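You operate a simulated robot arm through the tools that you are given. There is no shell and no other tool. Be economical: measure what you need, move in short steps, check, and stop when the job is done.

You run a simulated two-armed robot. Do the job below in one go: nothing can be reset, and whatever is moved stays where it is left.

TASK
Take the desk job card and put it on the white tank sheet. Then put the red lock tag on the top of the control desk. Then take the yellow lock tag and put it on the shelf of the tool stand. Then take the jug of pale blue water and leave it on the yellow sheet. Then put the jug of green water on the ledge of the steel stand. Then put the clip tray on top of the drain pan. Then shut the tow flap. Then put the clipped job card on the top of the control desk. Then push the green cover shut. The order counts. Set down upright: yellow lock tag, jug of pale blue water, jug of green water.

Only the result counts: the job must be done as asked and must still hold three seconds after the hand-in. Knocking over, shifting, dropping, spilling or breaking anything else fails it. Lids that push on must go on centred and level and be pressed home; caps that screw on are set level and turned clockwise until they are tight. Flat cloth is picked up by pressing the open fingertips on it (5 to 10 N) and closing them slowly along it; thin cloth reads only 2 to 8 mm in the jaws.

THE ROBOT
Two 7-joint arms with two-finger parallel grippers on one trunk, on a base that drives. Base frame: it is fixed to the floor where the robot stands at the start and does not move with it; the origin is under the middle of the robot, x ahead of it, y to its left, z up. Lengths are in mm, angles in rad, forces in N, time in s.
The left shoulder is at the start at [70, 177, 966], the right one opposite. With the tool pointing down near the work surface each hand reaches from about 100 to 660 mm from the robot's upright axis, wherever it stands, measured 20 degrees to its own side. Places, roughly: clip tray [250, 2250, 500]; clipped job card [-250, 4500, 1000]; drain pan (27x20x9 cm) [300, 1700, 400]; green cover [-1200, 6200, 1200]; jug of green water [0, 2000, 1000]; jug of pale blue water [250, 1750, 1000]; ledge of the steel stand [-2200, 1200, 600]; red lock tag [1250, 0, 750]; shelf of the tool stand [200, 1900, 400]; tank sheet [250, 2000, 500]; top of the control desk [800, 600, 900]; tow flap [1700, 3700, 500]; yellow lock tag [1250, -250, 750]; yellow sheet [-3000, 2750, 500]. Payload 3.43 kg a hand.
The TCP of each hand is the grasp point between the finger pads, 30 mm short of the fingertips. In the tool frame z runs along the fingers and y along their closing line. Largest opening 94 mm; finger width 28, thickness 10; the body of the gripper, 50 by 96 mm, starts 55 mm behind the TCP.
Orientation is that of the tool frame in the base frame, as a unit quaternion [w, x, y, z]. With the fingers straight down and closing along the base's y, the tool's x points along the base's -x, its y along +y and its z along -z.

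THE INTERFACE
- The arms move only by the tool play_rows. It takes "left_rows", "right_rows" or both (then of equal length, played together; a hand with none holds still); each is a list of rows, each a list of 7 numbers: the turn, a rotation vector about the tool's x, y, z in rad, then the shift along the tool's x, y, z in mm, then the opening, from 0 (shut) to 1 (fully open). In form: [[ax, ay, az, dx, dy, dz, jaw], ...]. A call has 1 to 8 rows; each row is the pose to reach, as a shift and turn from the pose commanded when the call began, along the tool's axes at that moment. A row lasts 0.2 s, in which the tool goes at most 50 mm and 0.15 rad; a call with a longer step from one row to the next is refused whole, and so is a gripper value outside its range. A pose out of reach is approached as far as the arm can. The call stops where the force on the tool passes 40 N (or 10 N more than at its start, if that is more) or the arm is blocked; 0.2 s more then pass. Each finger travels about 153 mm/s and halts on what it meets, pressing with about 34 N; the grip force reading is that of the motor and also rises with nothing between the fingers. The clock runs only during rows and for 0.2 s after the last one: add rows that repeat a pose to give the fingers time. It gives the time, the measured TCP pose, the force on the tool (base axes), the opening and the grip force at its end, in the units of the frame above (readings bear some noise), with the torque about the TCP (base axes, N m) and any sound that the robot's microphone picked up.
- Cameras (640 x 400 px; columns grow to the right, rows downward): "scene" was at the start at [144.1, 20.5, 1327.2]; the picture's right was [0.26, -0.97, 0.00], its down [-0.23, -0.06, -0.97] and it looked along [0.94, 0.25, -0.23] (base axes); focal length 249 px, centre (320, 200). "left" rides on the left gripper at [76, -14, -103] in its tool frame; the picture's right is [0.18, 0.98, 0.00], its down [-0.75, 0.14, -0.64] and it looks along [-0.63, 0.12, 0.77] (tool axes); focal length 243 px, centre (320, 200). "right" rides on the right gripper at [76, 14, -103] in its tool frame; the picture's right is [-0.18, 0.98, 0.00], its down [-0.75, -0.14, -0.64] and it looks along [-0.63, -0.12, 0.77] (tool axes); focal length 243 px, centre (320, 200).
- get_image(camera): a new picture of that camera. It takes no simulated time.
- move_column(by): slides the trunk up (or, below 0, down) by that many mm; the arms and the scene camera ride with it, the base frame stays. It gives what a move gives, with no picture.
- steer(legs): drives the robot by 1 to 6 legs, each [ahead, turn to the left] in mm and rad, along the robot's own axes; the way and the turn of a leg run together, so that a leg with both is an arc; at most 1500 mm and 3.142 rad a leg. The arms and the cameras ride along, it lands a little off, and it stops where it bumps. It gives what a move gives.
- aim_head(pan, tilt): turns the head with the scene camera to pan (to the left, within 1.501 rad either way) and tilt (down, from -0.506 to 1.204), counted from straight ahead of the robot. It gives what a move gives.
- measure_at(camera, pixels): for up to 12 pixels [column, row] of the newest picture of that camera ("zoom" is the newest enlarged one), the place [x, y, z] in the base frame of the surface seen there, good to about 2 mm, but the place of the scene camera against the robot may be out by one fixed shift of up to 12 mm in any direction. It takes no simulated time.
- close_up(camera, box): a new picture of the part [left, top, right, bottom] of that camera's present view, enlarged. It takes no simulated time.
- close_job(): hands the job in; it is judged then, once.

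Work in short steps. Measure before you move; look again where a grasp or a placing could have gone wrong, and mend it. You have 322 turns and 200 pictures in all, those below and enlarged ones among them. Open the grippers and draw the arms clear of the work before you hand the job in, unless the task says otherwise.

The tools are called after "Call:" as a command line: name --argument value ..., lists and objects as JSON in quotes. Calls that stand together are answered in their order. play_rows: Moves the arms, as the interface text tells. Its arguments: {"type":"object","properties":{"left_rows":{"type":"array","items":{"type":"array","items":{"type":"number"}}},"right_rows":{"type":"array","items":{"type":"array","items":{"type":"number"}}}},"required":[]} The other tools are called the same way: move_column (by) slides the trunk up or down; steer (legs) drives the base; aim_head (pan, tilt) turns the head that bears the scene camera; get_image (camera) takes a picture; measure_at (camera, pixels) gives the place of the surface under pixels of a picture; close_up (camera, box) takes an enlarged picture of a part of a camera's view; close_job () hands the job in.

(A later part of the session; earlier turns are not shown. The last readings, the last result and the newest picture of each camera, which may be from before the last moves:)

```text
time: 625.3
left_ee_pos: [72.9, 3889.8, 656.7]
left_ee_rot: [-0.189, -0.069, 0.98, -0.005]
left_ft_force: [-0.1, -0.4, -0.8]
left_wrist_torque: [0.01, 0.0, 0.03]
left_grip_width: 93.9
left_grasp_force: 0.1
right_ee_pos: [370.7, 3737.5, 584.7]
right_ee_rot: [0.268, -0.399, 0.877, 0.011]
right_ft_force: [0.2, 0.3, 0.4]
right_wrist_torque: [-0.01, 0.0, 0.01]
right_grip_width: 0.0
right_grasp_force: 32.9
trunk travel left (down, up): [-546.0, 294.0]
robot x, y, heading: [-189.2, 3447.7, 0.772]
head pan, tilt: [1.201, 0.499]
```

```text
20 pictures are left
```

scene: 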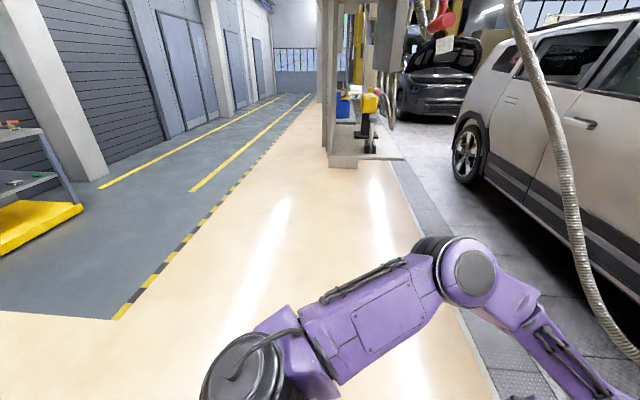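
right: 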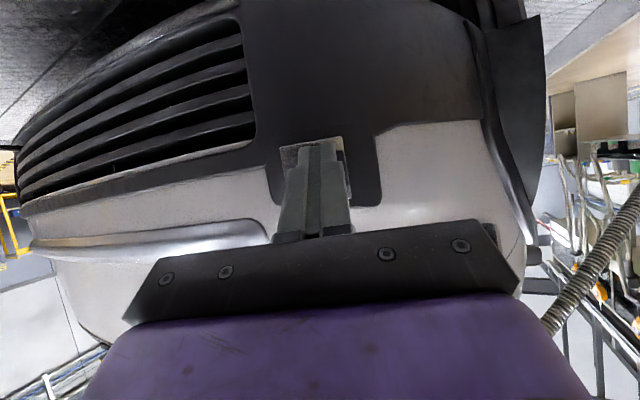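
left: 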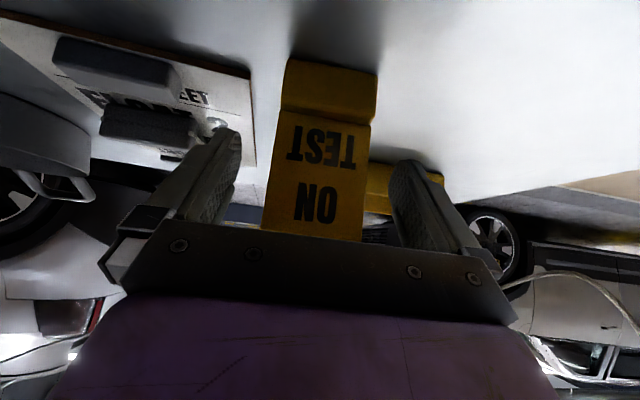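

Call:
measure_at --camera "scene" --pixels '[[540, 90], [565, 180], [580, 260], [610, 330], [465, 265], [440, 25], [515, 20], [560, 330], [370, 130], [375, 150]]'

Call:
aim_head --pan -0.6 --tilt 0.3

Call:
get_image --camera "scene"

```text
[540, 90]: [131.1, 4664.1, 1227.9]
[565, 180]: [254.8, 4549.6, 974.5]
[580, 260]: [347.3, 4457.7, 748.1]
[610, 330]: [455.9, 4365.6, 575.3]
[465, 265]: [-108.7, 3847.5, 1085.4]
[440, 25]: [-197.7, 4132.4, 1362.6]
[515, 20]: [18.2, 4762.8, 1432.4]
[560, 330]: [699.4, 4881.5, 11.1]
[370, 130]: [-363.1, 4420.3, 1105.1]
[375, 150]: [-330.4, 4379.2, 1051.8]
```

```text
time: 627.1
left_ee_pos: [72.3, 3891.2, 656.1]
left_ee_rot: [-0.189, -0.069, 0.98, -0.006]
left_ft_force: [-0.7, -0.1, 0.3]
left_wrist_torque: [-0.01, 0.0, -0.03]
left_grip_width: 94.2
left_grasp_force: 0.0
right_ee_pos: [369.8, 3737.0, 584.7]
right_ee_rot: [0.268, -0.4, 0.876, 0.011]
right_ft_force: [-0.1, -0.4, 0.0]
right_wrist_torque: [-0.03, -0.02, 0.01]
right_grip_width: 0.0
right_grasp_force: 33.2
trunk travel left (down, up): [-546.0, 294.0]
robot x, y, heading: [-184.2, 3449.2, 0.772]
head pan, tilt: [-0.6, 0.3]
```

```text
19 pictures are left
```

scene: 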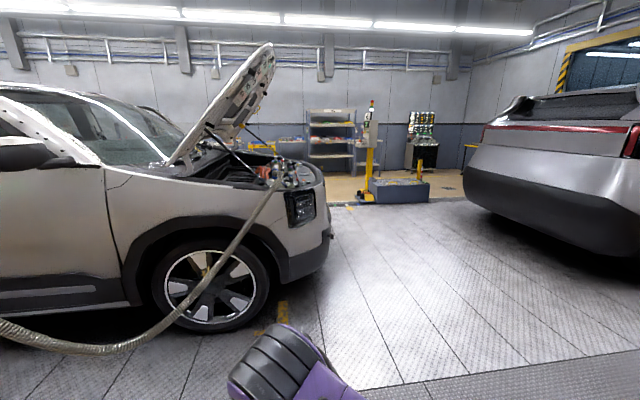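

Nothing visible nearby, so the mast itself may touch the pendant box, whose corner is at (-107,3545). With the arms now low, I'll try reversing.

Call:
steer --legs '[[-200, 0]]'

```text
time: 628.7
left_ee_pos: [-75.6, 3746.8, 657.1]
left_ee_rot: [-0.189, -0.069, 0.98, -0.006]
left_ft_force: [-0.3, -0.5, 0.3]
left_wrist_torque: [-0.02, -0.01, -0.02]
left_grip_width: 94.2
left_grasp_force: 0.0
right_ee_pos: [223.6, 3592.7, 584.8]
right_ee_rot: [0.268, -0.4, 0.877, 0.011]
right_ft_force: [-0.1, -0.9, 1.1]
right_wrist_torque: [0.01, -0.01, 0.01]
right_grip_width: 0.0
right_grasp_force: 32.6
trunk travel left (down, up): [-546.0, 294.0]
robot x, y, heading: [-334.6, 3304.9, 0.774]
head pan, tilt: [-0.6, 0.3]
```

Freed: the mast must stay clear of the pendant box at x>-210, y>3545. I'll approach from the south-west instead, to (-340,3622) heading 1.38.

Call:
steer --legs '[[0, 0.81], [305, 0], [0, -0.2]]'

Call:
move_column --by 60

```text
time: 633.6
left_ee_pos: [-352.8, 4121.9, 657.3]
left_ee_rot: [-0.181, -0.344, 0.919, -0.059]
left_ft_force: [1.4, 0.1, -0.3]
left_wrist_torque: [0.0, 0.02, -0.02]
left_grip_width: 93.9
left_grasp_force: 0.1
right_ee_pos: [-18.9, 4155.5, 583.4]
right_ee_rot: [0.254, -0.632, 0.727, 0.087]
right_ft_force: [0.6, -0.8, -0.4]
right_wrist_torque: [-0.05, 0.0, 0.01]
right_grip_width: 0.0
right_grasp_force: 32.8
trunk travel left (down, up): [-546.0, 294.0]
robot x, y, heading: [-329.3, 3606.3, 1.348]
head pan, tilt: [-0.6, 0.3]
```

```text
time: 634.6
left_ee_pos: [-352.6, 4122.4, 716.5]
left_ee_rot: [-0.18, -0.345, 0.919, -0.061]
left_ft_force: [0.1, -0.5, 0.6]
left_wrist_torque: [0.03, 0.01, -0.04]
left_grip_width: 93.8
left_grasp_force: 0.1
right_ee_pos: [-19.8, 4156.6, 643.5]
right_ee_rot: [0.253, -0.633, 0.727, 0.087]
right_ft_force: [0.2, 0.1, 0.5]
right_wrist_torque: [0.02, -0.02, 0.02]
right_grip_width: 0.0
right_grasp_force: 32.4
trunk travel left (down, up): [-606.0, 234.0]
robot x, y, heading: [-329.2, 3609.7, 1.347]
head pan, tilt: [-0.6, 0.3]
```

I'll raise the left hand straight up to z≈1100 while turning it towards the card.

Call:
play_rows --left_rows '[[-0.03, -0.1, -0.098, 15, -0.6, -45, 1], [-0.061, -0.2, -0.197, 30, -1, -91, 1], [-0.091, -0.302, -0.296, 46, -2, -136, 1], [-0.122, -0.403, -0.395, 61, -2, -182, 1], [-0.152, -0.503, -0.493, 76, -3, -227, 1], [-0.183, -0.604, -0.592, 92, -3.5, -273, 1], [-0.213, -0.705, -0.691, 107, -4, -318, 1], [-0.244, -0.806, -0.79, 122, -4.5, -364, 1]]'

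```text
time: 636.4
left_ee_pos: [-327.3, 4125.0, 1098.5]
left_ee_rot: [0.139, -0.634, 0.716, 0.256]
left_ft_force: [0.9, 0.3, -0.1]
left_wrist_torque: [0.04, 0.0, 0.02]
left_grip_width: 93.8
left_grasp_force: 0.0
right_ee_pos: [-18.8, 4155.7, 644.3]
right_ee_rot: [0.254, -0.632, 0.727, 0.087]
right_ft_force: [0.5, -1.0, -0.9]
right_wrist_torque: [-0.01, 0.01, 0.03]
right_grip_width: 0.0
right_grasp_force: 33.0
trunk travel left (down, up): [-606.0, 234.0]
robot x, y, heading: [-329.5, 3607.2, 1.358]
head pan, tilt: [-0.6, 0.3]
```

Call:
play_rows --left_rows '[[-0.03, -0.099, -0.098, -24, -2, 14, 1], [-0.061, -0.198, -0.197, -48, -5, 28, 1], [-0.091, -0.297, -0.296, -72, -7, 43, 1], [-0.122, -0.396, -0.394, -96, -9, 57, 1], [-0.122, -0.396, -0.394, -96, -9, 57, 1]]'

Call:
get_image --camera "left"

```text
time: 637.6
left_ee_pos: [-318.4, 4240.6, 1109.7]
left_ee_rot: [-0.293, 0.715, -0.514, -0.373]
left_ft_force: [-0.5, -0.1, 0.2]
left_wrist_torque: [0.0, -0.01, 0.0]
left_grip_width: 93.8
left_grasp_force: 0.1
right_ee_pos: [-18.7, 4154.6, 643.9]
right_ee_rot: [0.254, -0.633, 0.726, 0.087]
right_ft_force: [-0.4, -0.2, 0.0]
right_wrist_torque: [0.0, 0.02, -0.01]
right_grip_width: 0.3
right_grasp_force: 33.2
trunk travel left (down, up): [-606.0, 234.0]
robot x, y, heading: [-329.8, 3608.6, 1.353]
head pan, tilt: [-0.6, 0.3]
```

```text
18 pictures are left
```

left: 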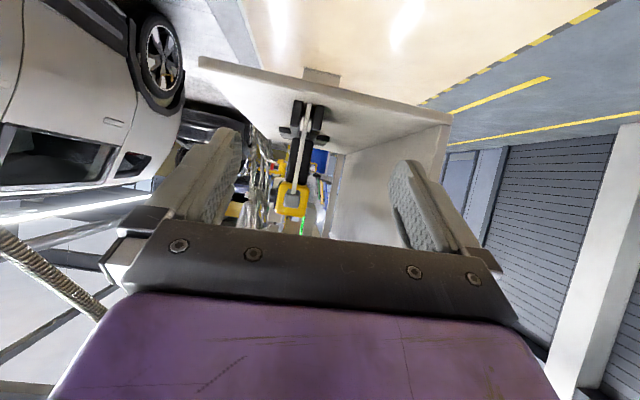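

The card is edge-on at column 300. I'll measure it with this camera.

Call:
measure_at --camera "left" --pixels '[[303, 120], [302, 150], [300, 165], [293, 195], [292, 205], [293, 125], [315, 125], [300, 75], [306, 135]]'

```text
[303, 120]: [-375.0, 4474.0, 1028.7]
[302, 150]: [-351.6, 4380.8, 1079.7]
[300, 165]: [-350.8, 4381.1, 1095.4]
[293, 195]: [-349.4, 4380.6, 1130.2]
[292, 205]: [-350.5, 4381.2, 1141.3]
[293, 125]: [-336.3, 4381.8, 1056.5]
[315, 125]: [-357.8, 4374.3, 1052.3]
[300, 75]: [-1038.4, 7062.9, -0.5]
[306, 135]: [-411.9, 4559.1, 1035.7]
```

The card's near edge is at (-350,4381). I'll advance with the jaws half open so that the fingers straddle the card's faces.

Call:
play_rows --left_rows '[[0, 0, 0, 0, -11, 0, 0.7], [0, 0, 0, -20, -11, 35, 0.6], [0, 0, 0, -41, -11, 71, 0.6], [0, 0, 0, -61, -11, 107, 0.6], [0, 0, 0, -82, -11, 142, 0.6], [0, 0, 0, -82, -11, 142, 0.6]]'

Call:
get_image --camera "left"

```text
time: 639.0
left_ee_pos: [-351.4, 4394.2, 1093.4]
left_ee_rot: [-0.284, 0.705, -0.523, -0.385]
left_ft_force: [-0.1, -0.2, -0.9]
left_wrist_torque: [0.02, 0.0, -0.05]
left_grip_width: 56.4
left_grasp_force: 0.2
right_ee_pos: [-19.4, 4154.7, 645.5]
right_ee_rot: [0.255, -0.632, 0.726, 0.087]
right_ft_force: [0.1, 0.4, -0.2]
right_wrist_torque: [0.0, 0.01, 0.0]
right_grip_width: 0.0
right_grasp_force: 33.3
trunk travel left (down, up): [-606.0, 234.0]
robot x, y, heading: [-331.4, 3607.7, 1.353]
head pan, tilt: [-0.6, 0.3]
```

```text
17 pictures are left
```

left: 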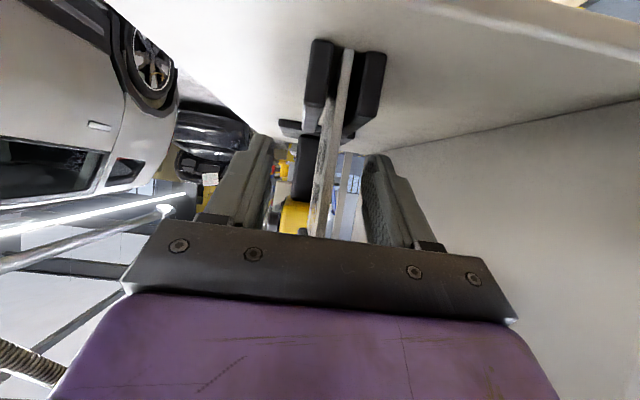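

The card is between the pads. I'll close.

Call:
play_rows --left_rows '[[0, 0, 0, 0, 0, 0, 0.45], [0, 0, 0, 0, 0, 0, 0.3], [0, 0, 0, 0, 0, 0, 0.15], [0, 0, 0, 0, 0, 0, 0], [0, 0, 0, 0, 0, 0, 0]]'

```text
time: 640.2
left_ee_pos: [-351.0, 4397.2, 1092.7]
left_ee_rot: [-0.283, 0.707, -0.523, -0.384]
left_ft_force: [-1.1, 0.5, 0.6]
left_wrist_torque: [-0.02, 0.03, 0.01]
left_grip_width: 8.4
left_grasp_force: 34.1
right_ee_pos: [-18.2, 4156.7, 642.9]
right_ee_rot: [0.254, -0.632, 0.727, 0.087]
right_ft_force: [-0.8, -0.8, 0.0]
right_wrist_torque: [0.02, -0.02, 0.0]
right_grip_width: 0.1
right_grasp_force: 33.0
trunk travel left (down, up): [-606.0, 234.0]
robot x, y, heading: [-331.7, 3608.6, 1.351]
head pan, tilt: [-0.6, 0.3]
```

Gripped (8.4 mm). I'll pull straight up out of the slot.

Call:
play_rows --left_rows '[[0, 0, 0, -6, 0, -4, 0], [0, 0, 0, -15, 0, -10, 0], [0, 0, 0, -28, 0, -18, 0], [0, 0, 0, -42, 0, -27, 0], [0, 0, 0, -55, 0, -36, 0], [0, 0, 0, -55, 0, -36, 0]]'

Call:
get_image --camera "left"

```text
time: 641.6
left_ee_pos: [-350.1, 4399.1, 1157.5]
left_ee_rot: [-0.283, 0.707, -0.523, -0.384]
left_ft_force: [0.0, 0.2, -1.0]
left_wrist_torque: [0.0, 0.02, 0.01]
left_grip_width: 8.3
left_grasp_force: 34.3
right_ee_pos: [-17.9, 4156.3, 644.0]
right_ee_rot: [0.254, -0.632, 0.727, 0.087]
right_ft_force: [0.7, -1.0, 0.4]
right_wrist_torque: [0.02, -0.02, -0.02]
right_grip_width: 0.0
right_grasp_force: 33.1
trunk travel left (down, up): [-606.0, 234.0]
robot x, y, heading: [-331.3, 3610.9, 1.354]
head pan, tilt: [-0.6, 0.3]
```

```text
16 pictures are left
```

left: 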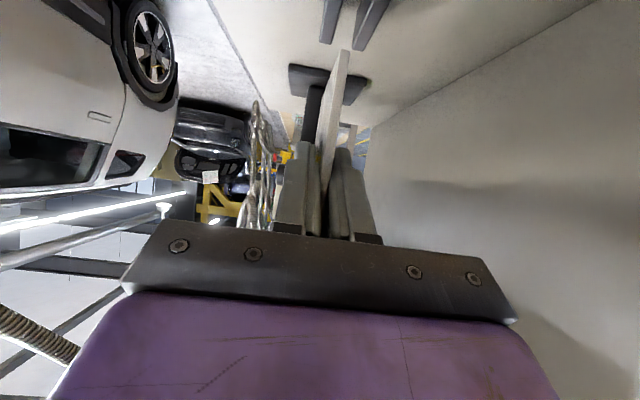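

The card is out of the slot. I'll back away 550, well clear of the pendant, before turning.

Call:
steer --legs '[[-550, 0]]'

Call:
steer --legs '[[0, -1.43], [680, 0], [680, 0]]'

```text
time: 644.7
left_ee_pos: [-464.0, 3858.2, 1158.2]
left_ee_rot: [-0.286, 0.703, -0.528, -0.381]
left_ft_force: [-0.1, 0.4, 0.1]
left_wrist_torque: [-0.02, 0.04, -0.02]
left_grip_width: 8.3
left_grasp_force: 33.2
right_ee_pos: [-135.5, 3613.3, 643.1]
right_ee_rot: [0.255, -0.628, 0.73, 0.085]
right_ft_force: [0.5, -0.3, -0.6]
right_wrist_torque: [0.03, 0.03, 0.01]
right_grip_width: 0.2
right_grasp_force: 33.2
trunk travel left (down, up): [-606.0, 234.0]
robot x, y, heading: [-452.1, 3069.7, 1.34]
head pan, tilt: [-0.6, 0.3]
```

```text
time: 655.2
left_ee_pos: [1672.8, 3111.5, 1157.9]
left_ee_rot: [0.466, -0.19, 0.858, 0.104]
left_ft_force: [1.0, -0.6, -0.3]
left_wrist_torque: [0.04, 0.02, 0.02]
left_grip_width: 7.9
left_grasp_force: 34.3
right_ee_pos: [1477.0, 2750.1, 643.0]
right_ee_rot: [0.248, 0.0, 0.963, -0.101]
right_ft_force: [-0.3, 0.0, -0.3]
right_wrist_torque: [0.04, -0.02, 0.02]
right_grip_width: 0.1
right_grasp_force: 32.7
trunk travel left (down, up): [-606.0, 234.0]
robot x, y, heading: [895.2, 2984.2, -0.081]
head pan, tilt: [-0.6, 0.3]
```

I'll drive down the corridor and face the desk.

Call:
steer --legs '[[0, -1.2], [1225, 0], [1225, 0], [0, -1.54]]'

Call:
aim_head --pan 0.15 --tilt 0.5

Call:
get_image --camera "scene"

```text
time: 673.8
left_ee_pos: [1009.8, 174.7, 1157.5]
left_ee_rot: [0.207, 0.793, 0.378, -0.431]
left_ft_force: [0.8, 0.2, -0.1]
left_wrist_torque: [0.01, 0.01, 0.0]
left_grip_width: 8.6
left_grasp_force: 33.9
right_ee_pos: [1024.8, 584.6, 644.3]
right_ee_rot: [-0.043, 0.938, 0.217, -0.265]
right_ft_force: [0.1, -0.4, -0.2]
right_wrist_torque: [-0.03, 0.04, -0.04]
right_grip_width: 0.1
right_grasp_force: 33.2
trunk travel left (down, up): [-606.0, 234.0]
robot x, y, heading: [1654.7, 630.8, -2.772]
head pan, tilt: [-0.6, 0.3]
```

```text
time: 674.9
left_ee_pos: [1008.4, 174.7, 1157.6]
left_ee_rot: [0.205, 0.793, 0.378, -0.431]
left_ft_force: [-0.6, 0.2, -0.5]
left_wrist_torque: [-0.01, 0.01, 0.01]
left_grip_width: 8.3
left_grasp_force: 34.2
right_ee_pos: [1025.5, 584.8, 643.1]
right_ee_rot: [-0.043, 0.939, 0.217, -0.264]
right_ft_force: [-0.3, -0.4, 0.0]
right_wrist_torque: [0.03, -0.03, 0.02]
right_grip_width: 0.0
right_grasp_force: 32.6
trunk travel left (down, up): [-606.0, 234.0]
robot x, y, heading: [1652.9, 626.9, -2.772]
head pan, tilt: [0.15, 0.499]
```

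```text
15 pictures are left
```

scene: 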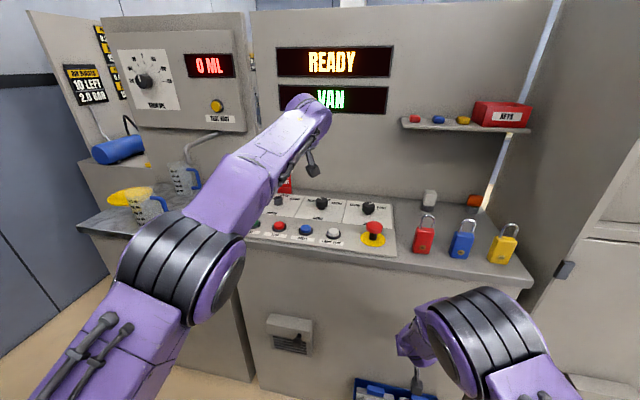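

The red tag still stands behind the panel. I'll pull the right hand back from the desk front while rolling the left hand so that the card comes level, pointing square at the wall.

Call:
play_rows --left_rows '[[0.05, 0.027, -0.126, 0, 0, 0, 0], [0.1, 0.054, -0.254, 0, 0, 0, 0], [0.15, 0.081, -0.38, 0, 0, 0, 0], [0.2, 0.108, -0.508, 0, 0, 0, 0], [0.248, 0.134, -0.632, 0, 0, 0, 0], [0.298, 0.161, -0.758, 0, 0, 0, 0], [0.348, 0.188, -0.886, 0, 0, 0, 0], [0.398, 0.215, -1.01, 0, 0, 0, 0]]' --right_rows '[[0, 0, 0, 27, 0, -16, 0], [0, 0, 0, 54, 0, -32, 0], [0, 0, 0, 80, 0, -48, 0], [0, 0, 0, 107, 0, -64, 0], [0, 0, 0, 134, 0, -80, 0], [0, 0, 0, 160, 0, -96, 0], [0, 0, 0, 187, 0, -112, 0], [0, 0, 0, 214, 0, -128, 0]]'

Call:
get_image --camera "scene"

```text
time: 676.7
left_ee_pos: [1010.8, 175.4, 1157.6]
left_ee_rot: [-0.222, 0.575, 0.642, -0.456]
left_ft_force: [0.1, -0.7, -0.7]
left_wrist_torque: [0.0, -0.01, -0.01]
left_grip_width: 8.3
left_grasp_force: 33.6
right_ee_pos: [1257.4, 680.6, 651.2]
right_ee_rot: [-0.042, 0.938, 0.217, -0.266]
right_ft_force: [0.1, 0.3, 0.9]
right_wrist_torque: [0.04, 0.0, -0.01]
right_grip_width: 0.0
right_grasp_force: 33.2
trunk travel left (down, up): [-606.0, 234.0]
robot x, y, heading: [1653.1, 628.5, -2.764]
head pan, tilt: [0.15, 0.499]
```

```text
14 pictures are left
```

scene: 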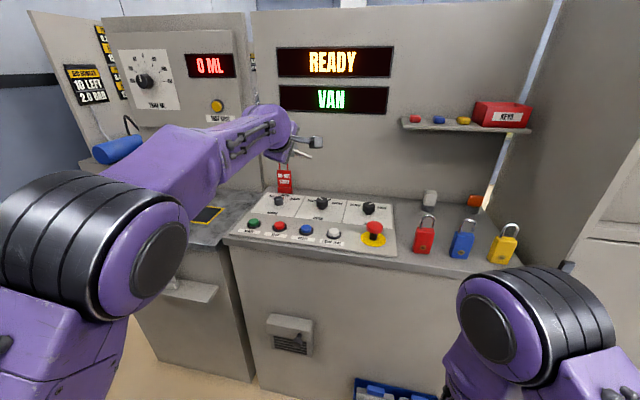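

I'll finish the small roll, square the base up, and drive 175 closer.

Call:
play_rows --left_rows '[[0.048, 0.026, -0.122, 0, 0, 0, 0], [0.095, 0.052, -0.245, 0, 0, 0, 0], [0.095, 0.052, -0.245, 0, 0, 0, 0]]'

Call:
steer --legs '[[0, -0.06], [170, 0]]'

Call:
get_image --camera "scene"

```text
time: 677.5
left_ee_pos: [1009.1, 175.5, 1157.9]
left_ee_rot: [-0.318, 0.493, 0.679, -0.44]
left_ft_force: [-0.1, -0.2, -0.2]
left_wrist_torque: [0.04, 0.02, 0.01]
left_grip_width: 8.1
left_grasp_force: 33.4
right_ee_pos: [1256.1, 680.7, 650.3]
right_ee_rot: [-0.042, 0.939, 0.217, -0.265]
right_ft_force: [-0.9, 0.4, -0.6]
right_wrist_torque: [0.0, -0.04, -0.04]
right_grip_width: 0.0
right_grasp_force: 33.0
trunk travel left (down, up): [-606.0, 234.0]
robot x, y, heading: [1650.9, 629.2, -2.767]
head pan, tilt: [0.15, 0.499]
```

```text
time: 679.4
left_ee_pos: [821.1, 163.3, 1157.5]
left_ee_rot: [-0.332, 0.515, 0.663, -0.43]
left_ft_force: [0.4, -0.1, -0.2]
left_wrist_torque: [0.0, -0.01, -0.03]
left_grip_width: 8.4
left_grasp_force: 34.1
right_ee_pos: [1099.9, 652.7, 650.0]
right_ee_rot: [-0.05, 0.945, 0.188, -0.263]
right_ft_force: [-0.1, -0.3, -0.9]
right_wrist_torque: [0.0, -0.01, 0.01]
right_grip_width: 0.0
right_grasp_force: 32.5
trunk travel left (down, up): [-606.0, 234.0]
robot x, y, heading: [1490.9, 573.6, -2.832]
head pan, tilt: [0.15, 0.499]
```

```text
13 pictures are left
```

scene: 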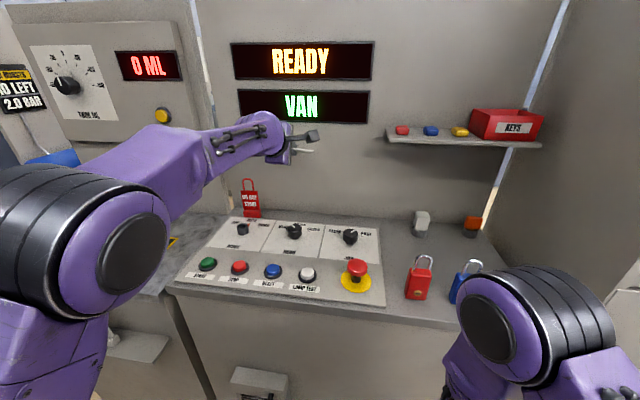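

I'll shift 58 mm left (between the MODE and HEAD knobs) and lower the card towards the strip behind the panel.

Call:
play_rows --left_rows '[[0, 0, 0, -30, -4, 10, 0], [0, 0, 0, -60, -9, 20, 0], [0, 0, 0, -60, 27, 36, 0], [0, 0, 0, -60, 63, 52, 0], [0, 0, 0, -60, 99, 69, 0], [0, 0, 0, -60, 135, 85, 0], [0, 0, 0, -59.5, 165, 98, 0]]'

Call:
close_up --camera "scene" --box '[190, 130, 390, 270]'

```text
time: 681.0
left_ee_pos: [816.9, 99.1, 968.0]
left_ee_rot: [-0.331, 0.515, 0.664, -0.43]
left_ft_force: [1.8, -0.8, -1.9]
left_wrist_torque: [-0.01, -0.11, -0.06]
left_grip_width: 8.3
left_grasp_force: 33.4
right_ee_pos: [1100.6, 652.0, 650.7]
right_ee_rot: [-0.051, 0.945, 0.189, -0.263]
right_ft_force: [-0.2, -0.9, 0.6]
right_wrist_torque: [-0.01, -0.01, -0.02]
right_grip_width: 0.0
right_grasp_force: 32.9
trunk travel left (down, up): [-606.0, 234.0]
robot x, y, heading: [1492.6, 578.0, -2.831]
head pan, tilt: [0.15, 0.499]
```

```text
2.86 times, centred on (290, 200) of scene
```

zoom: 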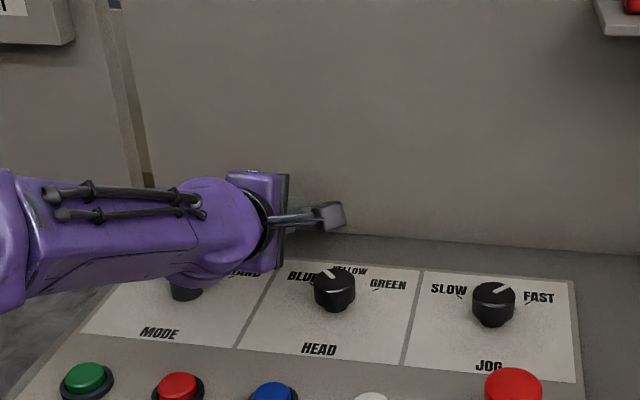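

No real contact yet. I'll lower in small steps and watch the force.

Call:
play_rows --left_rows '[[0, 0, 0, 0, 5.5, 2.5, 0], [0, 0, 0, 0, 11, 5, 0], [0, 0, 0, 0, 16, 7.2, 0], [0, 0, 0, 0, 20, 9, 0], [0, 0, 0, 0, 23, 10.4, 0]]'

Call:
get_image --camera "left"

```text
time: 682.2
left_ee_pos: [817.5, 99.7, 947.0]
left_ee_rot: [-0.332, 0.515, 0.662, -0.432]
left_ft_force: [2.5, 2.1, 4.6]
left_wrist_torque: [-0.26, 0.04, -0.11]
left_grip_width: 8.2
left_grasp_force: 34.2
right_ee_pos: [1100.3, 652.2, 651.8]
right_ee_rot: [-0.05, 0.945, 0.188, -0.264]
right_ft_force: [0.0, -0.3, -0.7]
right_wrist_torque: [0.02, 0.02, 0.01]
right_grip_width: 0.0
right_grasp_force: 33.2
trunk travel left (down, up): [-606.0, 234.0]
robot x, y, heading: [1491.4, 574.8, -2.826]
head pan, tilt: [0.15, 0.499]
```

```text
11 pictures are left
```

left: 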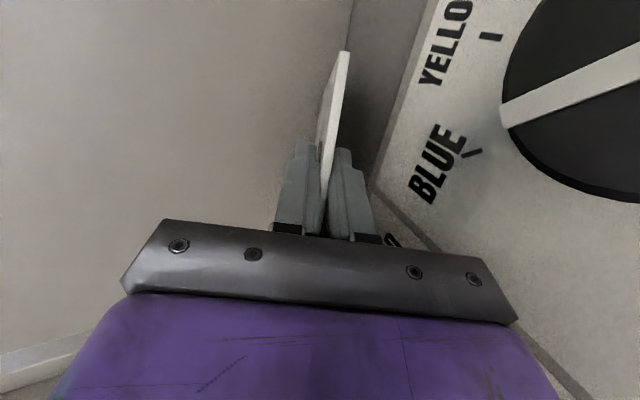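

The bar end is touching. Releasing like this could leave the card lying on the lower finger, so I'll lift slightly, shift 50 mm right, and roll it partly upright so that its bottom edge meets the desk and it tips over flat on release.

Call:
play_rows --left_rows '[[0, 0, 0, 0, -22.8, -10.3, 0], [0, 0, 0, 25, -23.5, -9, 0], [0, 0, 0, 49, -24.2, -7.5, 0], [0, 0, 0.145, 49, -24.2, -7.5, 0], [0, 0, 0.29, 49, -24.2, -7.5, 0], [0, 0, 0.435, 49, -24.2, -7.5, 0], [0, 0, 0.58, 49, -24.2, -7.5, 0], [0, 0, 0.72, 49, -24.2, -7.5, 0]]'

Call:
get_image --camera "left"

```text
time: 684.0
left_ee_pos: [800.8, 145.3, 967.6]
left_ee_rot: [-0.157, 0.716, 0.439, -0.519]
left_ft_force: [-0.9, 0.0, -0.1]
left_wrist_torque: [0.0, 0.02, -0.01]
left_grip_width: 8.2
left_grasp_force: 34.2
right_ee_pos: [1100.4, 652.0, 650.3]
right_ee_rot: [-0.051, 0.945, 0.188, -0.263]
right_ft_force: [0.4, -0.2, 0.2]
right_wrist_torque: [-0.04, 0.0, 0.0]
right_grip_width: 0.1
right_grasp_force: 32.8
trunk travel left (down, up): [-606.0, 234.0]
robot x, y, heading: [1492.7, 577.9, -2.829]
head pan, tilt: [0.15, 0.499]
```

```text
10 pictures are left
```

left: 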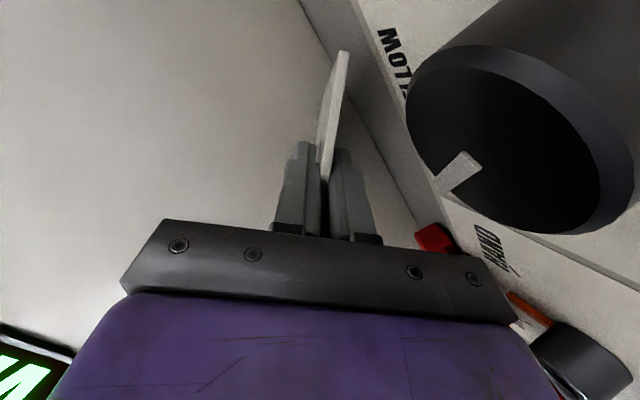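

I'll lower gently until the bottom corner touches.

Call:
play_rows --left_rows '[[0, 0, 0, 2.4, 2.7, 1.6, 0], [0, 0, 0, 4.2, 4.8, 2.9, 0], [0, 0, 0, 6, 6.8, 4.1, 0], [0, 0, 0, 7.9, 8.8, 5.3, 0], [0, 0, 0, 9.7, 10.9, 6.6, 0]]'

```text
time: 685.2
left_ee_pos: [802.5, 145.9, 954.5]
left_ee_rot: [-0.159, 0.714, 0.44, -0.521]
left_ft_force: [-1.3, -2.5, 8.6]
left_wrist_torque: [0.26, 0.23, 0.09]
left_grip_width: 8.4
left_grasp_force: 34.1
right_ee_pos: [1101.0, 651.6, 651.1]
right_ee_rot: [-0.05, 0.945, 0.188, -0.265]
right_ft_force: [-0.6, 0.1, -0.9]
right_wrist_torque: [-0.01, 0.04, -0.03]
right_grip_width: 0.0
right_grasp_force: 33.1
trunk travel left (down, up): [-606.0, 234.0]
robot x, y, heading: [1493.2, 580.8, -2.829]
head pan, tilt: [0.15, 0.499]
```

The card's bottom corner rests on the desk. I'll open the jaws moderately and pull the hand back along its own axis.

Call:
play_rows --left_rows '[[0, 0, 0, 0, 0, 0, 0.2], [0, 0, 0, 0, 0, 0, 0.32], [0, 0, 0, 0, 0, 0, 0.32], [0, 0, 0, 0, 0, -45, 0.32], [0, 0, 0, 0, 0, -94, 0.32], [0, 0, 0, 0, 0, -143, 0.32], [0, 0, 0, -10, 0, -180, 0.32]]'

Call:
get_image --camera "scene"

```text
time: 686.8
left_ee_pos: [959.6, 182.6, 1031.3]
left_ee_rot: [-0.158, 0.715, 0.439, -0.52]
left_ft_force: [0.1, 0.0, -0.5]
left_wrist_torque: [-0.01, -0.02, 0.0]
left_grip_width: 30.2
left_grasp_force: 0.1
right_ee_pos: [1100.9, 653.0, 651.0]
right_ee_rot: [-0.051, 0.945, 0.188, -0.264]
right_ft_force: [0.6, -0.2, 0.5]
right_wrist_torque: [-0.02, -0.02, -0.02]
right_grip_width: 0.1
right_grasp_force: 32.6
trunk travel left (down, up): [-606.0, 234.0]
robot x, y, heading: [1493.0, 575.5, -2.827]
head pan, tilt: [0.15, 0.499]
```

```text
9 pictures are left
```

scene: 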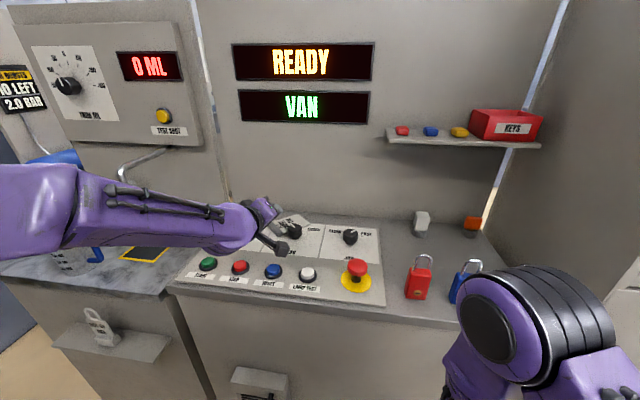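

I can't see the card or the red tag past the hand. I'll back off 250 and look closely.

Call:
steer --legs '[[-280, 0]]'

Call:
aim_head --pan 0.1 --tilt 0.5

Call:
close_up --camera "scene" --box '[200, 140, 420, 270]'

```text
time: 688.8
left_ee_pos: [1229.7, 276.1, 1031.9]
left_ee_rot: [-0.16, 0.718, 0.436, -0.519]
left_ft_force: [-0.1, 0.7, 0.8]
left_wrist_torque: [-0.02, 0.0, 0.0]
left_grip_width: 30.4
left_grasp_force: 0.0
right_ee_pos: [1377.6, 744.4, 649.6]
right_ee_rot: [-0.052, 0.946, 0.183, -0.263]
right_ft_force: [-0.5, -0.7, -0.3]
right_wrist_torque: [0.05, 0.01, 0.03]
right_grip_width: 0.0
right_grasp_force: 33.2
trunk travel left (down, up): [-606.0, 234.0]
robot x, y, heading: [1768.7, 664.7, -2.839]
head pan, tilt: [0.15, 0.499]
```

```text
time: 689.5
left_ee_pos: [1229.3, 276.1, 1030.7]
left_ee_rot: [-0.161, 0.717, 0.437, -0.519]
left_ft_force: [0.2, 0.3, -0.6]
left_wrist_torque: [0.0, -0.01, -0.02]
left_grip_width: 30.2
left_grasp_force: 0.3
right_ee_pos: [1377.5, 744.7, 650.6]
right_ee_rot: [-0.052, 0.946, 0.183, -0.262]
right_ft_force: [-0.1, -0.3, 0.6]
right_wrist_torque: [-0.01, 0.04, -0.05]
right_grip_width: 0.0
right_grasp_force: 33.6
trunk travel left (down, up): [-606.0, 234.0]
robot x, y, heading: [1767.7, 666.9, -2.835]
head pan, tilt: [0.099, 0.499]
```

```text
2.91 times, centred on (310, 205) of scene
```

zoom: 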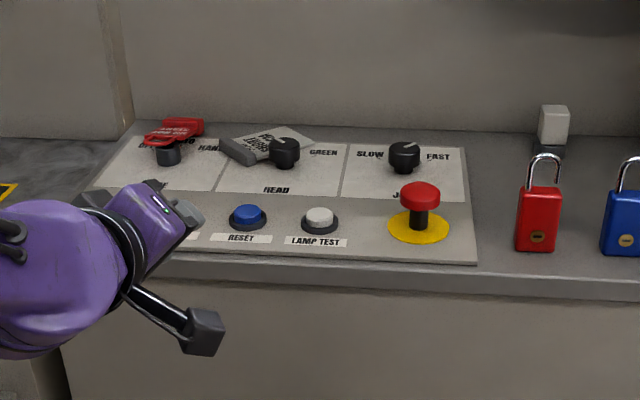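

The card lies on the desk top. The red tag tipped onto the desk but is still on top of it. Now for the green cover: I'll drive back out of the corridor.

Call:
move_column --by -60

Call:
steer --legs '[[0, -1.52], [1200, 0], [1200, 0]]'

```text
time: 690.5
left_ee_pos: [1229.8, 275.2, 970.5]
left_ee_rot: [-0.16, 0.718, 0.436, -0.519]
left_ft_force: [-0.7, -0.7, 0.2]
left_wrist_torque: [0.02, 0.02, 0.0]
left_grip_width: 30.2
left_grasp_force: 0.0
right_ee_pos: [1376.5, 743.6, 590.8]
right_ee_rot: [-0.052, 0.946, 0.183, -0.264]
right_ft_force: [0.8, 0.2, -0.3]
right_wrist_torque: [0.0, 0.02, 0.0]
right_grip_width: 0.0
right_grasp_force: 33.5
trunk travel left (down, up): [-546.0, 294.0]
robot x, y, heading: [1771.1, 665.8, -2.84]
head pan, tilt: [0.099, 0.499]
```

```text
time: 705.9
left_ee_pos: [273.1, 3343.5, 970.4]
left_ee_rot: [-0.46, 0.829, -0.136, -0.289]
left_ft_force: [-0.5, 0.8, -0.6]
left_wrist_torque: [-0.02, -0.03, 0.02]
left_grip_width: 29.9
left_grasp_force: 0.0
right_ee_pos: [758.8, 3269.3, 590.6]
right_ee_rot: [-0.21, 0.838, -0.475, -0.167]
right_ft_force: [0.8, 0.1, 0.3]
right_wrist_torque: [0.02, 0.01, -0.02]
right_grip_width: 0.0
right_grasp_force: 32.9
trunk travel left (down, up): [-546.0, 294.0]
robot x, y, heading: [747.3, 2870.8, 2.03]
head pan, tilt: [0.099, 0.499]
```

Call:
steer --legs '[[0, 1.03], [800, 0], [800, 0], [0, -1.13], [830, 0], [830, 0]]'

Call:
aim_head --pan -0.45 --tilt 0.15

Call:
get_image --camera "scene"

```text
time: 727.6
left_ee_pos: [-1925.1, 4970.3, 970.3]
left_ee_rot: [-0.469, 0.824, -0.163, -0.274]
left_ft_force: [0.0, 0.7, -0.7]
left_wrist_torque: [-0.01, -0.04, 0.0]
left_grip_width: 29.9
left_grasp_force: 0.1
right_ee_pos: [-1444.2, 4863.7, 590.9]
right_ee_rot: [-0.216, 0.821, -0.503, -0.159]
right_ft_force: [-0.6, 0.9, -0.5]
right_wrist_torque: [0.0, 0.0, -0.01]
right_grip_width: 0.1
right_grasp_force: 33.2
trunk travel left (down, up): [-546.0, 294.0]
robot x, y, heading: [-1488.2, 4470.2, 1.957]
head pan, tilt: [0.099, 0.499]
```

```text
time: 728.6
left_ee_pos: [-1924.2, 4970.6, 971.5]
left_ee_rot: [-0.468, 0.824, -0.163, -0.275]
left_ft_force: [-0.6, 0.4, -0.2]
left_wrist_torque: [0.02, -0.04, 0.04]
left_grip_width: 30.1
left_grasp_force: 0.1
right_ee_pos: [-1445.0, 4863.6, 590.8]
right_ee_rot: [-0.216, 0.822, -0.503, -0.16]
right_ft_force: [0.5, 0.2, -0.6]
right_wrist_torque: [-0.01, -0.02, -0.02]
right_grip_width: 0.1
right_grasp_force: 33.1
trunk travel left (down, up): [-546.0, 294.0]
robot x, y, heading: [-1488.4, 4467.8, 1.961]
head pan, tilt: [-0.45, 0.15]
```

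```text
7 pictures are left
```

scene: 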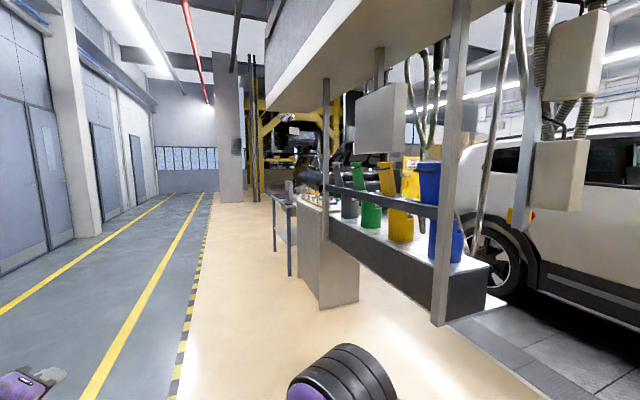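

Coloured cups stand on a hanging ledge. I'll zoom on the green one.

Call:
close_up --camera "scene" --box '[300, 140, 480, 260]'

Call:
measure_at --camera "scene" --pixels '[[372, 215], [370, 195], [358, 175], [367, 170], [348, 207], [400, 225], [392, 180], [415, 215], [325, 180], [440, 250], [430, 300], [365, 200]]'

```text
3.33 times, centred on (390, 200) of scene
```

zoom: 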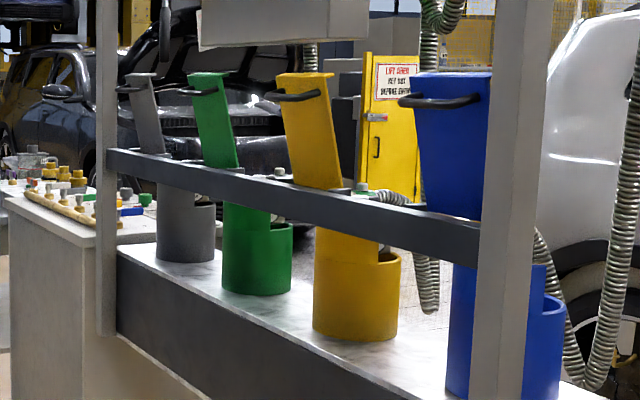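

```text
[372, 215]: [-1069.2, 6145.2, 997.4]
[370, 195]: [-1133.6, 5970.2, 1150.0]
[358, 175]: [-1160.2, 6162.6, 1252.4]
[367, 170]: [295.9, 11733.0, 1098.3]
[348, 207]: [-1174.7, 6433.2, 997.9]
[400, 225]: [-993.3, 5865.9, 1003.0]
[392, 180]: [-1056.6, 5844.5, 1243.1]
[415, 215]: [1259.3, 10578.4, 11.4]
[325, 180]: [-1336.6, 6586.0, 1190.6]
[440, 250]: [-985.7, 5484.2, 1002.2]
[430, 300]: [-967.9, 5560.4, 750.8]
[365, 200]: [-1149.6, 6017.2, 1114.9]
```

Call:
measure_at --camera "zoom" --pixels '[[235, 158], [208, 155], [192, 80], [225, 76], [213, 115], [188, 92], [225, 215], [240, 222], [290, 230], [258, 260], [225, 280], [265, 180]]'

Call:
measure_at --camera "zoom" --pixels '[[150, 85], [165, 150], [158, 225], [300, 80], [330, 180], [320, 250], [385, 265], [290, 100], [215, 160], [130, 165], [440, 230], [130, 95]]'

```text
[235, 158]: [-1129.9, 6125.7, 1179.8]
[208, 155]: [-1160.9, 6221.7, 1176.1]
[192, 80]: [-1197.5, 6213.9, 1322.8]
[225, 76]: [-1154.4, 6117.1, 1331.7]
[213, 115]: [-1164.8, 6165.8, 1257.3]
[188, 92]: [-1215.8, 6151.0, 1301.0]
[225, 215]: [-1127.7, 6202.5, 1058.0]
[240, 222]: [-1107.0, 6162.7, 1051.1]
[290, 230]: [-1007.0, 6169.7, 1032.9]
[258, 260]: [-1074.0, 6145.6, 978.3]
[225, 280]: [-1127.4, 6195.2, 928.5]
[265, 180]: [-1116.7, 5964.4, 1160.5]
```

```text
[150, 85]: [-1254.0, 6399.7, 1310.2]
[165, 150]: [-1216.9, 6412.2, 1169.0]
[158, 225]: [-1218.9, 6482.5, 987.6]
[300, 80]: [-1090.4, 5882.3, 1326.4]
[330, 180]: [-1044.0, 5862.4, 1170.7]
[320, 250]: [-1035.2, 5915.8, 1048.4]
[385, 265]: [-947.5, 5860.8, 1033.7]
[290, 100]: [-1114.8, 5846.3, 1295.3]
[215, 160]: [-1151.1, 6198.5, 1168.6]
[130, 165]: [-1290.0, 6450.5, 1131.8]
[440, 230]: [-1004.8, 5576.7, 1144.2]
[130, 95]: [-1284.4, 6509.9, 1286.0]
```

The green cover is a tall panel beside its cup: top edge (-1197,6214)–(-1154,6117) at z≈1328, with its handle on the aisle side, leaning towards the aisle. I'll fold the left hand back, drive to the aisle side facing it, and raise the trunk.

Call:
play_rows --left_rows '[[0, 0, 0, 0, 0, -45, 0.32], [0, 0, 0, 0, 0, -90, 0.32], [0, 0, 0, 0, 0, -135, 0.32], [0, 0, 0, 0, 0, -180, 0.32]]'

Call:
steer --legs '[[0, -0.125], [810, 0], [815, 0], [0, -1.52]]'

Call:
move_column --by 250

Call:
aim_head --pan -0.15 --tilt 0.35

Call:
get_image --camera "scene"

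```text
time: 729.6
left_ee_pos: [-1874.3, 4812.8, 1047.1]
left_ee_rot: [-0.469, 0.824, -0.162, -0.274]
left_ft_force: [0.1, 0.4, -0.2]
left_wrist_torque: [0.0, -0.01, 0.02]
left_grip_width: 30.1
left_grasp_force: 0.0
left hand out of reach, approached as far as the arm can: row 1
right_ee_pos: [-1444.2, 4862.6, 591.5]
right_ee_rot: [-0.217, 0.821, -0.503, -0.159]
right_ft_force: [-0.1, 0.6, -0.2]
right_wrist_torque: [-0.01, 0.02, 0.02]
right_grip_width: 0.1
right_grasp_force: 32.5
trunk travel left (down, up): [-546.0, 294.0]
robot x, y, heading: [-1488.3, 4466.1, 1.958]
head pan, tilt: [-0.45, 0.15]
```

```text
time: 742.1
left_ee_pos: [-1495.1, 6386.2, 1046.9]
left_ee_rot: [0.518, -0.433, 0.72, -0.163]
left_ft_force: [0.3, 0.4, -0.1]
left_wrist_torque: [0.04, 0.0, 0.02]
left_grip_width: 30.5
left_grasp_force: 0.0
right_ee_pos: [-1487.7, 5955.2, 590.0]
right_ee_rot: [0.263, -0.179, 0.946, -0.053]
right_ft_force: [0.1, 0.4, -0.6]
right_wrist_torque: [0.01, -0.03, 0.03]
right_grip_width: 0.1
right_grasp_force: 32.8
trunk travel left (down, up): [-546.0, 294.0]
robot x, y, heading: [-1880.7, 6035.4, 0.294]
head pan, tilt: [-0.45, 0.15]
```

```text
time: 744.7
left_ee_pos: [-1494.5, 6386.9, 1296.2]
left_ee_rot: [0.518, -0.433, 0.72, -0.163]
left_ft_force: [0.2, -0.4, 0.2]
left_wrist_torque: [0.01, -0.01, 0.0]
left_grip_width: 30.0
left_grasp_force: 0.0
right_ee_pos: [-1488.3, 5954.9, 839.7]
right_ee_rot: [0.263, -0.179, 0.947, -0.053]
right_ft_force: [-0.4, 0.2, 0.3]
right_wrist_torque: [-0.03, 0.0, 0.01]
right_grip_width: 0.2
right_grasp_force: 33.1
trunk travel left (down, up): [-796.0, 44.0]
robot x, y, heading: [-1879.2, 6036.0, 0.291]
head pan, tilt: [-0.45, 0.15]
```

```text
time: 745.5
left_ee_pos: [-1494.2, 6386.4, 1294.7]
left_ee_rot: [0.518, -0.433, 0.72, -0.163]
left_ft_force: [0.5, -0.5, 0.0]
left_wrist_torque: [0.01, 0.0, 0.01]
left_grip_width: 30.0
left_grasp_force: 0.0
right_ee_pos: [-1487.7, 5955.1, 840.7]
right_ee_rot: [0.263, -0.179, 0.947, -0.053]
right_ft_force: [0.1, -0.4, -0.4]
right_wrist_torque: [0.01, -0.02, 0.02]
right_grip_width: 0.0
right_grasp_force: 32.7
trunk travel left (down, up): [-796.0, 44.0]
robot x, y, heading: [-1880.4, 6037.2, 0.29]
head pan, tilt: [-0.15, 0.351]
```

```text
5 pictures are left
```

scene: 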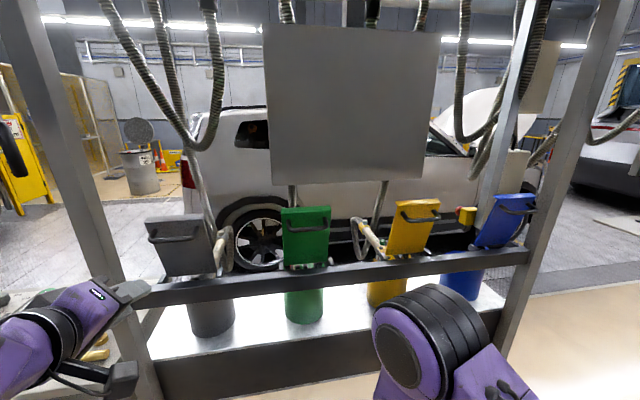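

Now it is clear: each bucket has a lid standing open, hinged near z≈1165 at the rail, with a handle on its outer side. I'll raise the right fist to handle height just in front of the green lid.

Call:
play_rows --right_rows '[[-0.02, -0.024, 0.015, -32, -2.3, -37, 0], [-0.04, -0.047, 0.03, -65, -4.6, -74, 0], [-0.06, -0.07, 0.044, -97, -7, -111, 0], [-0.08, -0.095, 0.06, -130, -9, -148, 0], [-0.1, -0.118, 0.074, -162, -11.5, -185, 0], [-0.12, -0.142, 0.09, -194, -14, -222, 0], [-0.14, -0.165, 0.104, -227, -16, -258, 0], [-0.157, -0.189, 0.118, -259, -18.4, -295, 0]]'

```text
time: 747.3
left_ee_pos: [-1495.2, 6386.8, 1295.5]
left_ee_rot: [0.517, -0.434, 0.72, -0.162]
left_ft_force: [-0.2, -0.5, 0.1]
left_wrist_torque: [0.01, 0.0, 0.02]
left_grip_width: 30.3
left_grasp_force: 0.1
right_ee_pos: [-1425.8, 6037.1, 1221.5]
right_ee_rot: [0.339, -0.147, 0.928, 0.054]
right_ft_force: [0.2, 0.5, -0.5]
right_wrist_torque: [0.01, -0.02, -0.02]
right_grip_width: 0.0
right_grasp_force: 33.2
right hand out of reach, approached as far as the arm can: row 3, 4, 5
trunk travel left (down, up): [-796.0, 44.0]
robot x, y, heading: [-1879.6, 6038.4, 0.292]
head pan, tilt: [-0.15, 0.351]
```

I'll move in front of the green lid's handle.

Call:
play_rows --right_rows '[[0, 0, 0, -46, 11, 7, 0], [0, 0, 0, -92, 22, 14, 0], [0, 0, 0, -138, 34, 21, 0], [0, 0, 0, -184, 45, 27.5, 0], [0, 0, 0, -184, 45, 27.5, 0]]'

Call:
get_image --camera "scene"

```text
time: 748.5
left_ee_pos: [-1494.0, 6386.9, 1296.2]
left_ee_rot: [0.518, -0.433, 0.719, -0.164]
left_ft_force: [-1.0, -0.7, 0.4]
left_wrist_torque: [0.0, 0.02, 0.0]
left_grip_width: 30.1
left_grasp_force: 0.1
right_ee_pos: [-1289.5, 6130.9, 1318.8]
right_ee_rot: [0.34, -0.147, 0.928, 0.053]
right_ft_force: [0.4, -0.2, -0.1]
right_wrist_torque: [0.03, 0.02, 0.03]
right_grip_width: 0.0
right_grasp_force: 32.7
trunk travel left (down, up): [-796.0, 44.0]
robot x, y, heading: [-1878.9, 6040.3, 0.292]
head pan, tilt: [-0.15, 0.351]
```

```text
4 pictures are left
```

scene: 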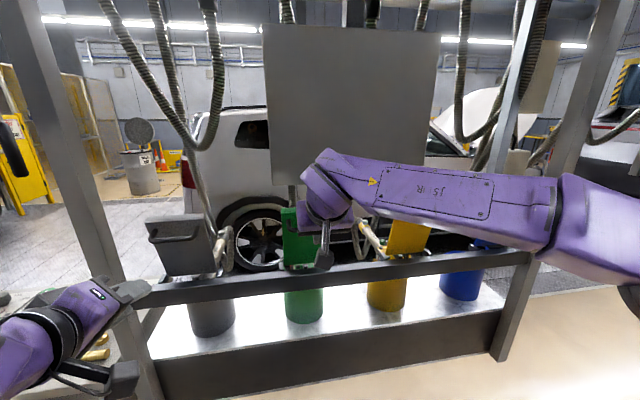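

I'll push the handle east along the lid's arc, over the top and down.

Call:
play_rows --right_rows '[[0, 0, 0, -27, 0, 22.5, 0], [0, 0, 0, -50, 0, 34, 0], [0, 0, 0, -79, 0, 46, 0], [0, 0, 0, -114, 0, 60.5, 0], [0, 0, 0, -139, 0, 83, 0], [0, 0, 0, -157, 0, 113, 0], [0, 0, 0, -169.5, 0, 148, 0], [0, 0, 0, -173, 0, 180, 0]]'

```text
time: 750.3
left_ee_pos: [-1497.8, 6384.3, 1296.8]
left_ee_rot: [0.518, -0.432, 0.72, -0.163]
left_ft_force: [1.0, -0.8, -0.3]
left_wrist_torque: [-0.01, 0.0, 0.02]
left_grip_width: 29.7
left_grasp_force: 0.0
right_ee_pos: [-1156.3, 6171.0, 1330.4]
right_ee_rot: [0.364, -0.14, 0.919, 0.058]
right_ft_force: [-1.0, -2.1, 6.7]
right_wrist_torque: [0.05, 0.01, 0.13]
right_grip_width: 0.0
right_grasp_force: 33.1
right hand out of reach, approached as far as the arm can: row 5, 6, 7, 8
trunk travel left (down, up): [-796.0, 44.0]
robot x, y, heading: [-1877.2, 6039.0, 0.293]
head pan, tilt: [-0.15, 0.351]
stopped in row 8 (right hand): the force on the tool passed its limit (the readings are from after the stop); the commanded pose is now the measured one
```

The lid is about upright now and the arm is at full reach. I'll raise the hand slightly and drive the base 140 ahead to carry the lid over.

Call:
play_rows --right_rows '[[0, 0, 0, -5, 0, -6, 0], [0, 0, 0, -10, 0, -12, 0]]'

Call:
steer --legs '[[140, 0]]'

Call:
get_image --camera "right"

```text
time: 750.9
left_ee_pos: [-1494.4, 6386.0, 1295.4]
left_ee_rot: [0.518, -0.432, 0.72, -0.163]
left_ft_force: [-0.7, -0.4, 0.0]
left_wrist_torque: [0.01, 0.01, -0.01]
left_grip_width: 30.2
left_grasp_force: 0.0
right_ee_pos: [-1155.7, 6174.0, 1336.3]
right_ee_rot: [0.361, -0.139, 0.92, 0.057]
right_ft_force: [0.1, 0.9, -0.5]
right_wrist_torque: [0.01, -0.06, 0.02]
right_grip_width: 0.1
right_grasp_force: 32.7
right hand out of reach, approached as far as the arm can: row 2
trunk travel left (down, up): [-796.0, 44.0]
robot x, y, heading: [-1879.2, 6038.5, 0.29]
head pan, tilt: [-0.15, 0.351]
```

```text
time: 751.8
left_ee_pos: [-1477.2, 6389.8, 1299.5]
left_ee_rot: [0.52, -0.431, 0.718, -0.165]
left_ft_force: [-0.4, 0.0, -0.7]
left_wrist_torque: [0.01, 0.01, -0.02]
left_grip_width: 30.0
left_grasp_force: 0.1
right_ee_pos: [-1142.9, 6176.9, 1341.4]
right_ee_rot: [0.357, -0.139, 0.922, 0.06]
right_ft_force: [-29.7, -14.7, -2.4]
right_wrist_torque: [1.14, -2.35, 0.52]
right_grip_width: 0.0
right_grasp_force: 32.8
trunk travel left (down, up): [-796.0, 44.0]
robot x, y, heading: [-1851.9, 6048.6, 0.283]
head pan, tilt: [-0.15, 0.351]
stopped in leg 1: the force on the tool passed its limit (the readings are from after the stop); the commanded pose is now the measured one
```

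```text
3 pictures are left
```

right: 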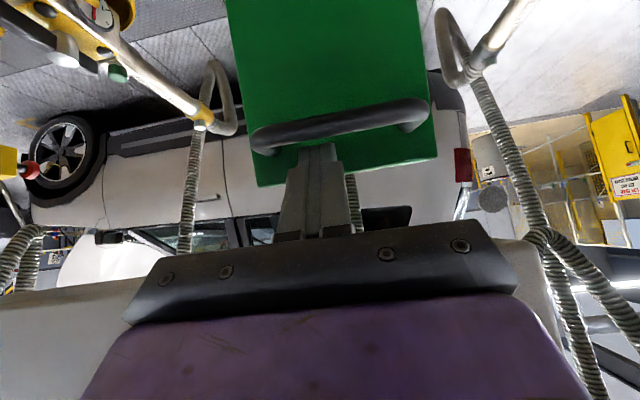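

The contact is 78 mm above the TCP, so my wrist is meeting the hanging grey panel. I'll measure that panel and the lid.

Call:
measure_at --camera "scene" --pixels '[[350, 178], [350, 100], [280, 180], [430, 175]]'

Call:
measure_at --camera "right" --pixels '[[320, 20], [330, 80], [300, 165], [400, 155], [340, 128], [260, 175], [270, 60], [400, 60], [230, 20], [418, 20]]'

```text
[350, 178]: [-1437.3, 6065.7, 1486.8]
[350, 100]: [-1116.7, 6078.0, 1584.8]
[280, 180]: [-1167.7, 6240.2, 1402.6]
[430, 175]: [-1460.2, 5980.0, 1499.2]
```

```text
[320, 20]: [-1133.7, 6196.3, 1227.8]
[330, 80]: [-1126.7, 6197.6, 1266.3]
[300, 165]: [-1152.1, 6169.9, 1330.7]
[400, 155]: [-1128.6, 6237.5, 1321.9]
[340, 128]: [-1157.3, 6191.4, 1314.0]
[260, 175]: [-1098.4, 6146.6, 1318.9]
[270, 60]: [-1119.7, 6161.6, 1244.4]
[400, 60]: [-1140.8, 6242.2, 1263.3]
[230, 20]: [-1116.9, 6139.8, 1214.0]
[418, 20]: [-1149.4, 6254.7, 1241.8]
```

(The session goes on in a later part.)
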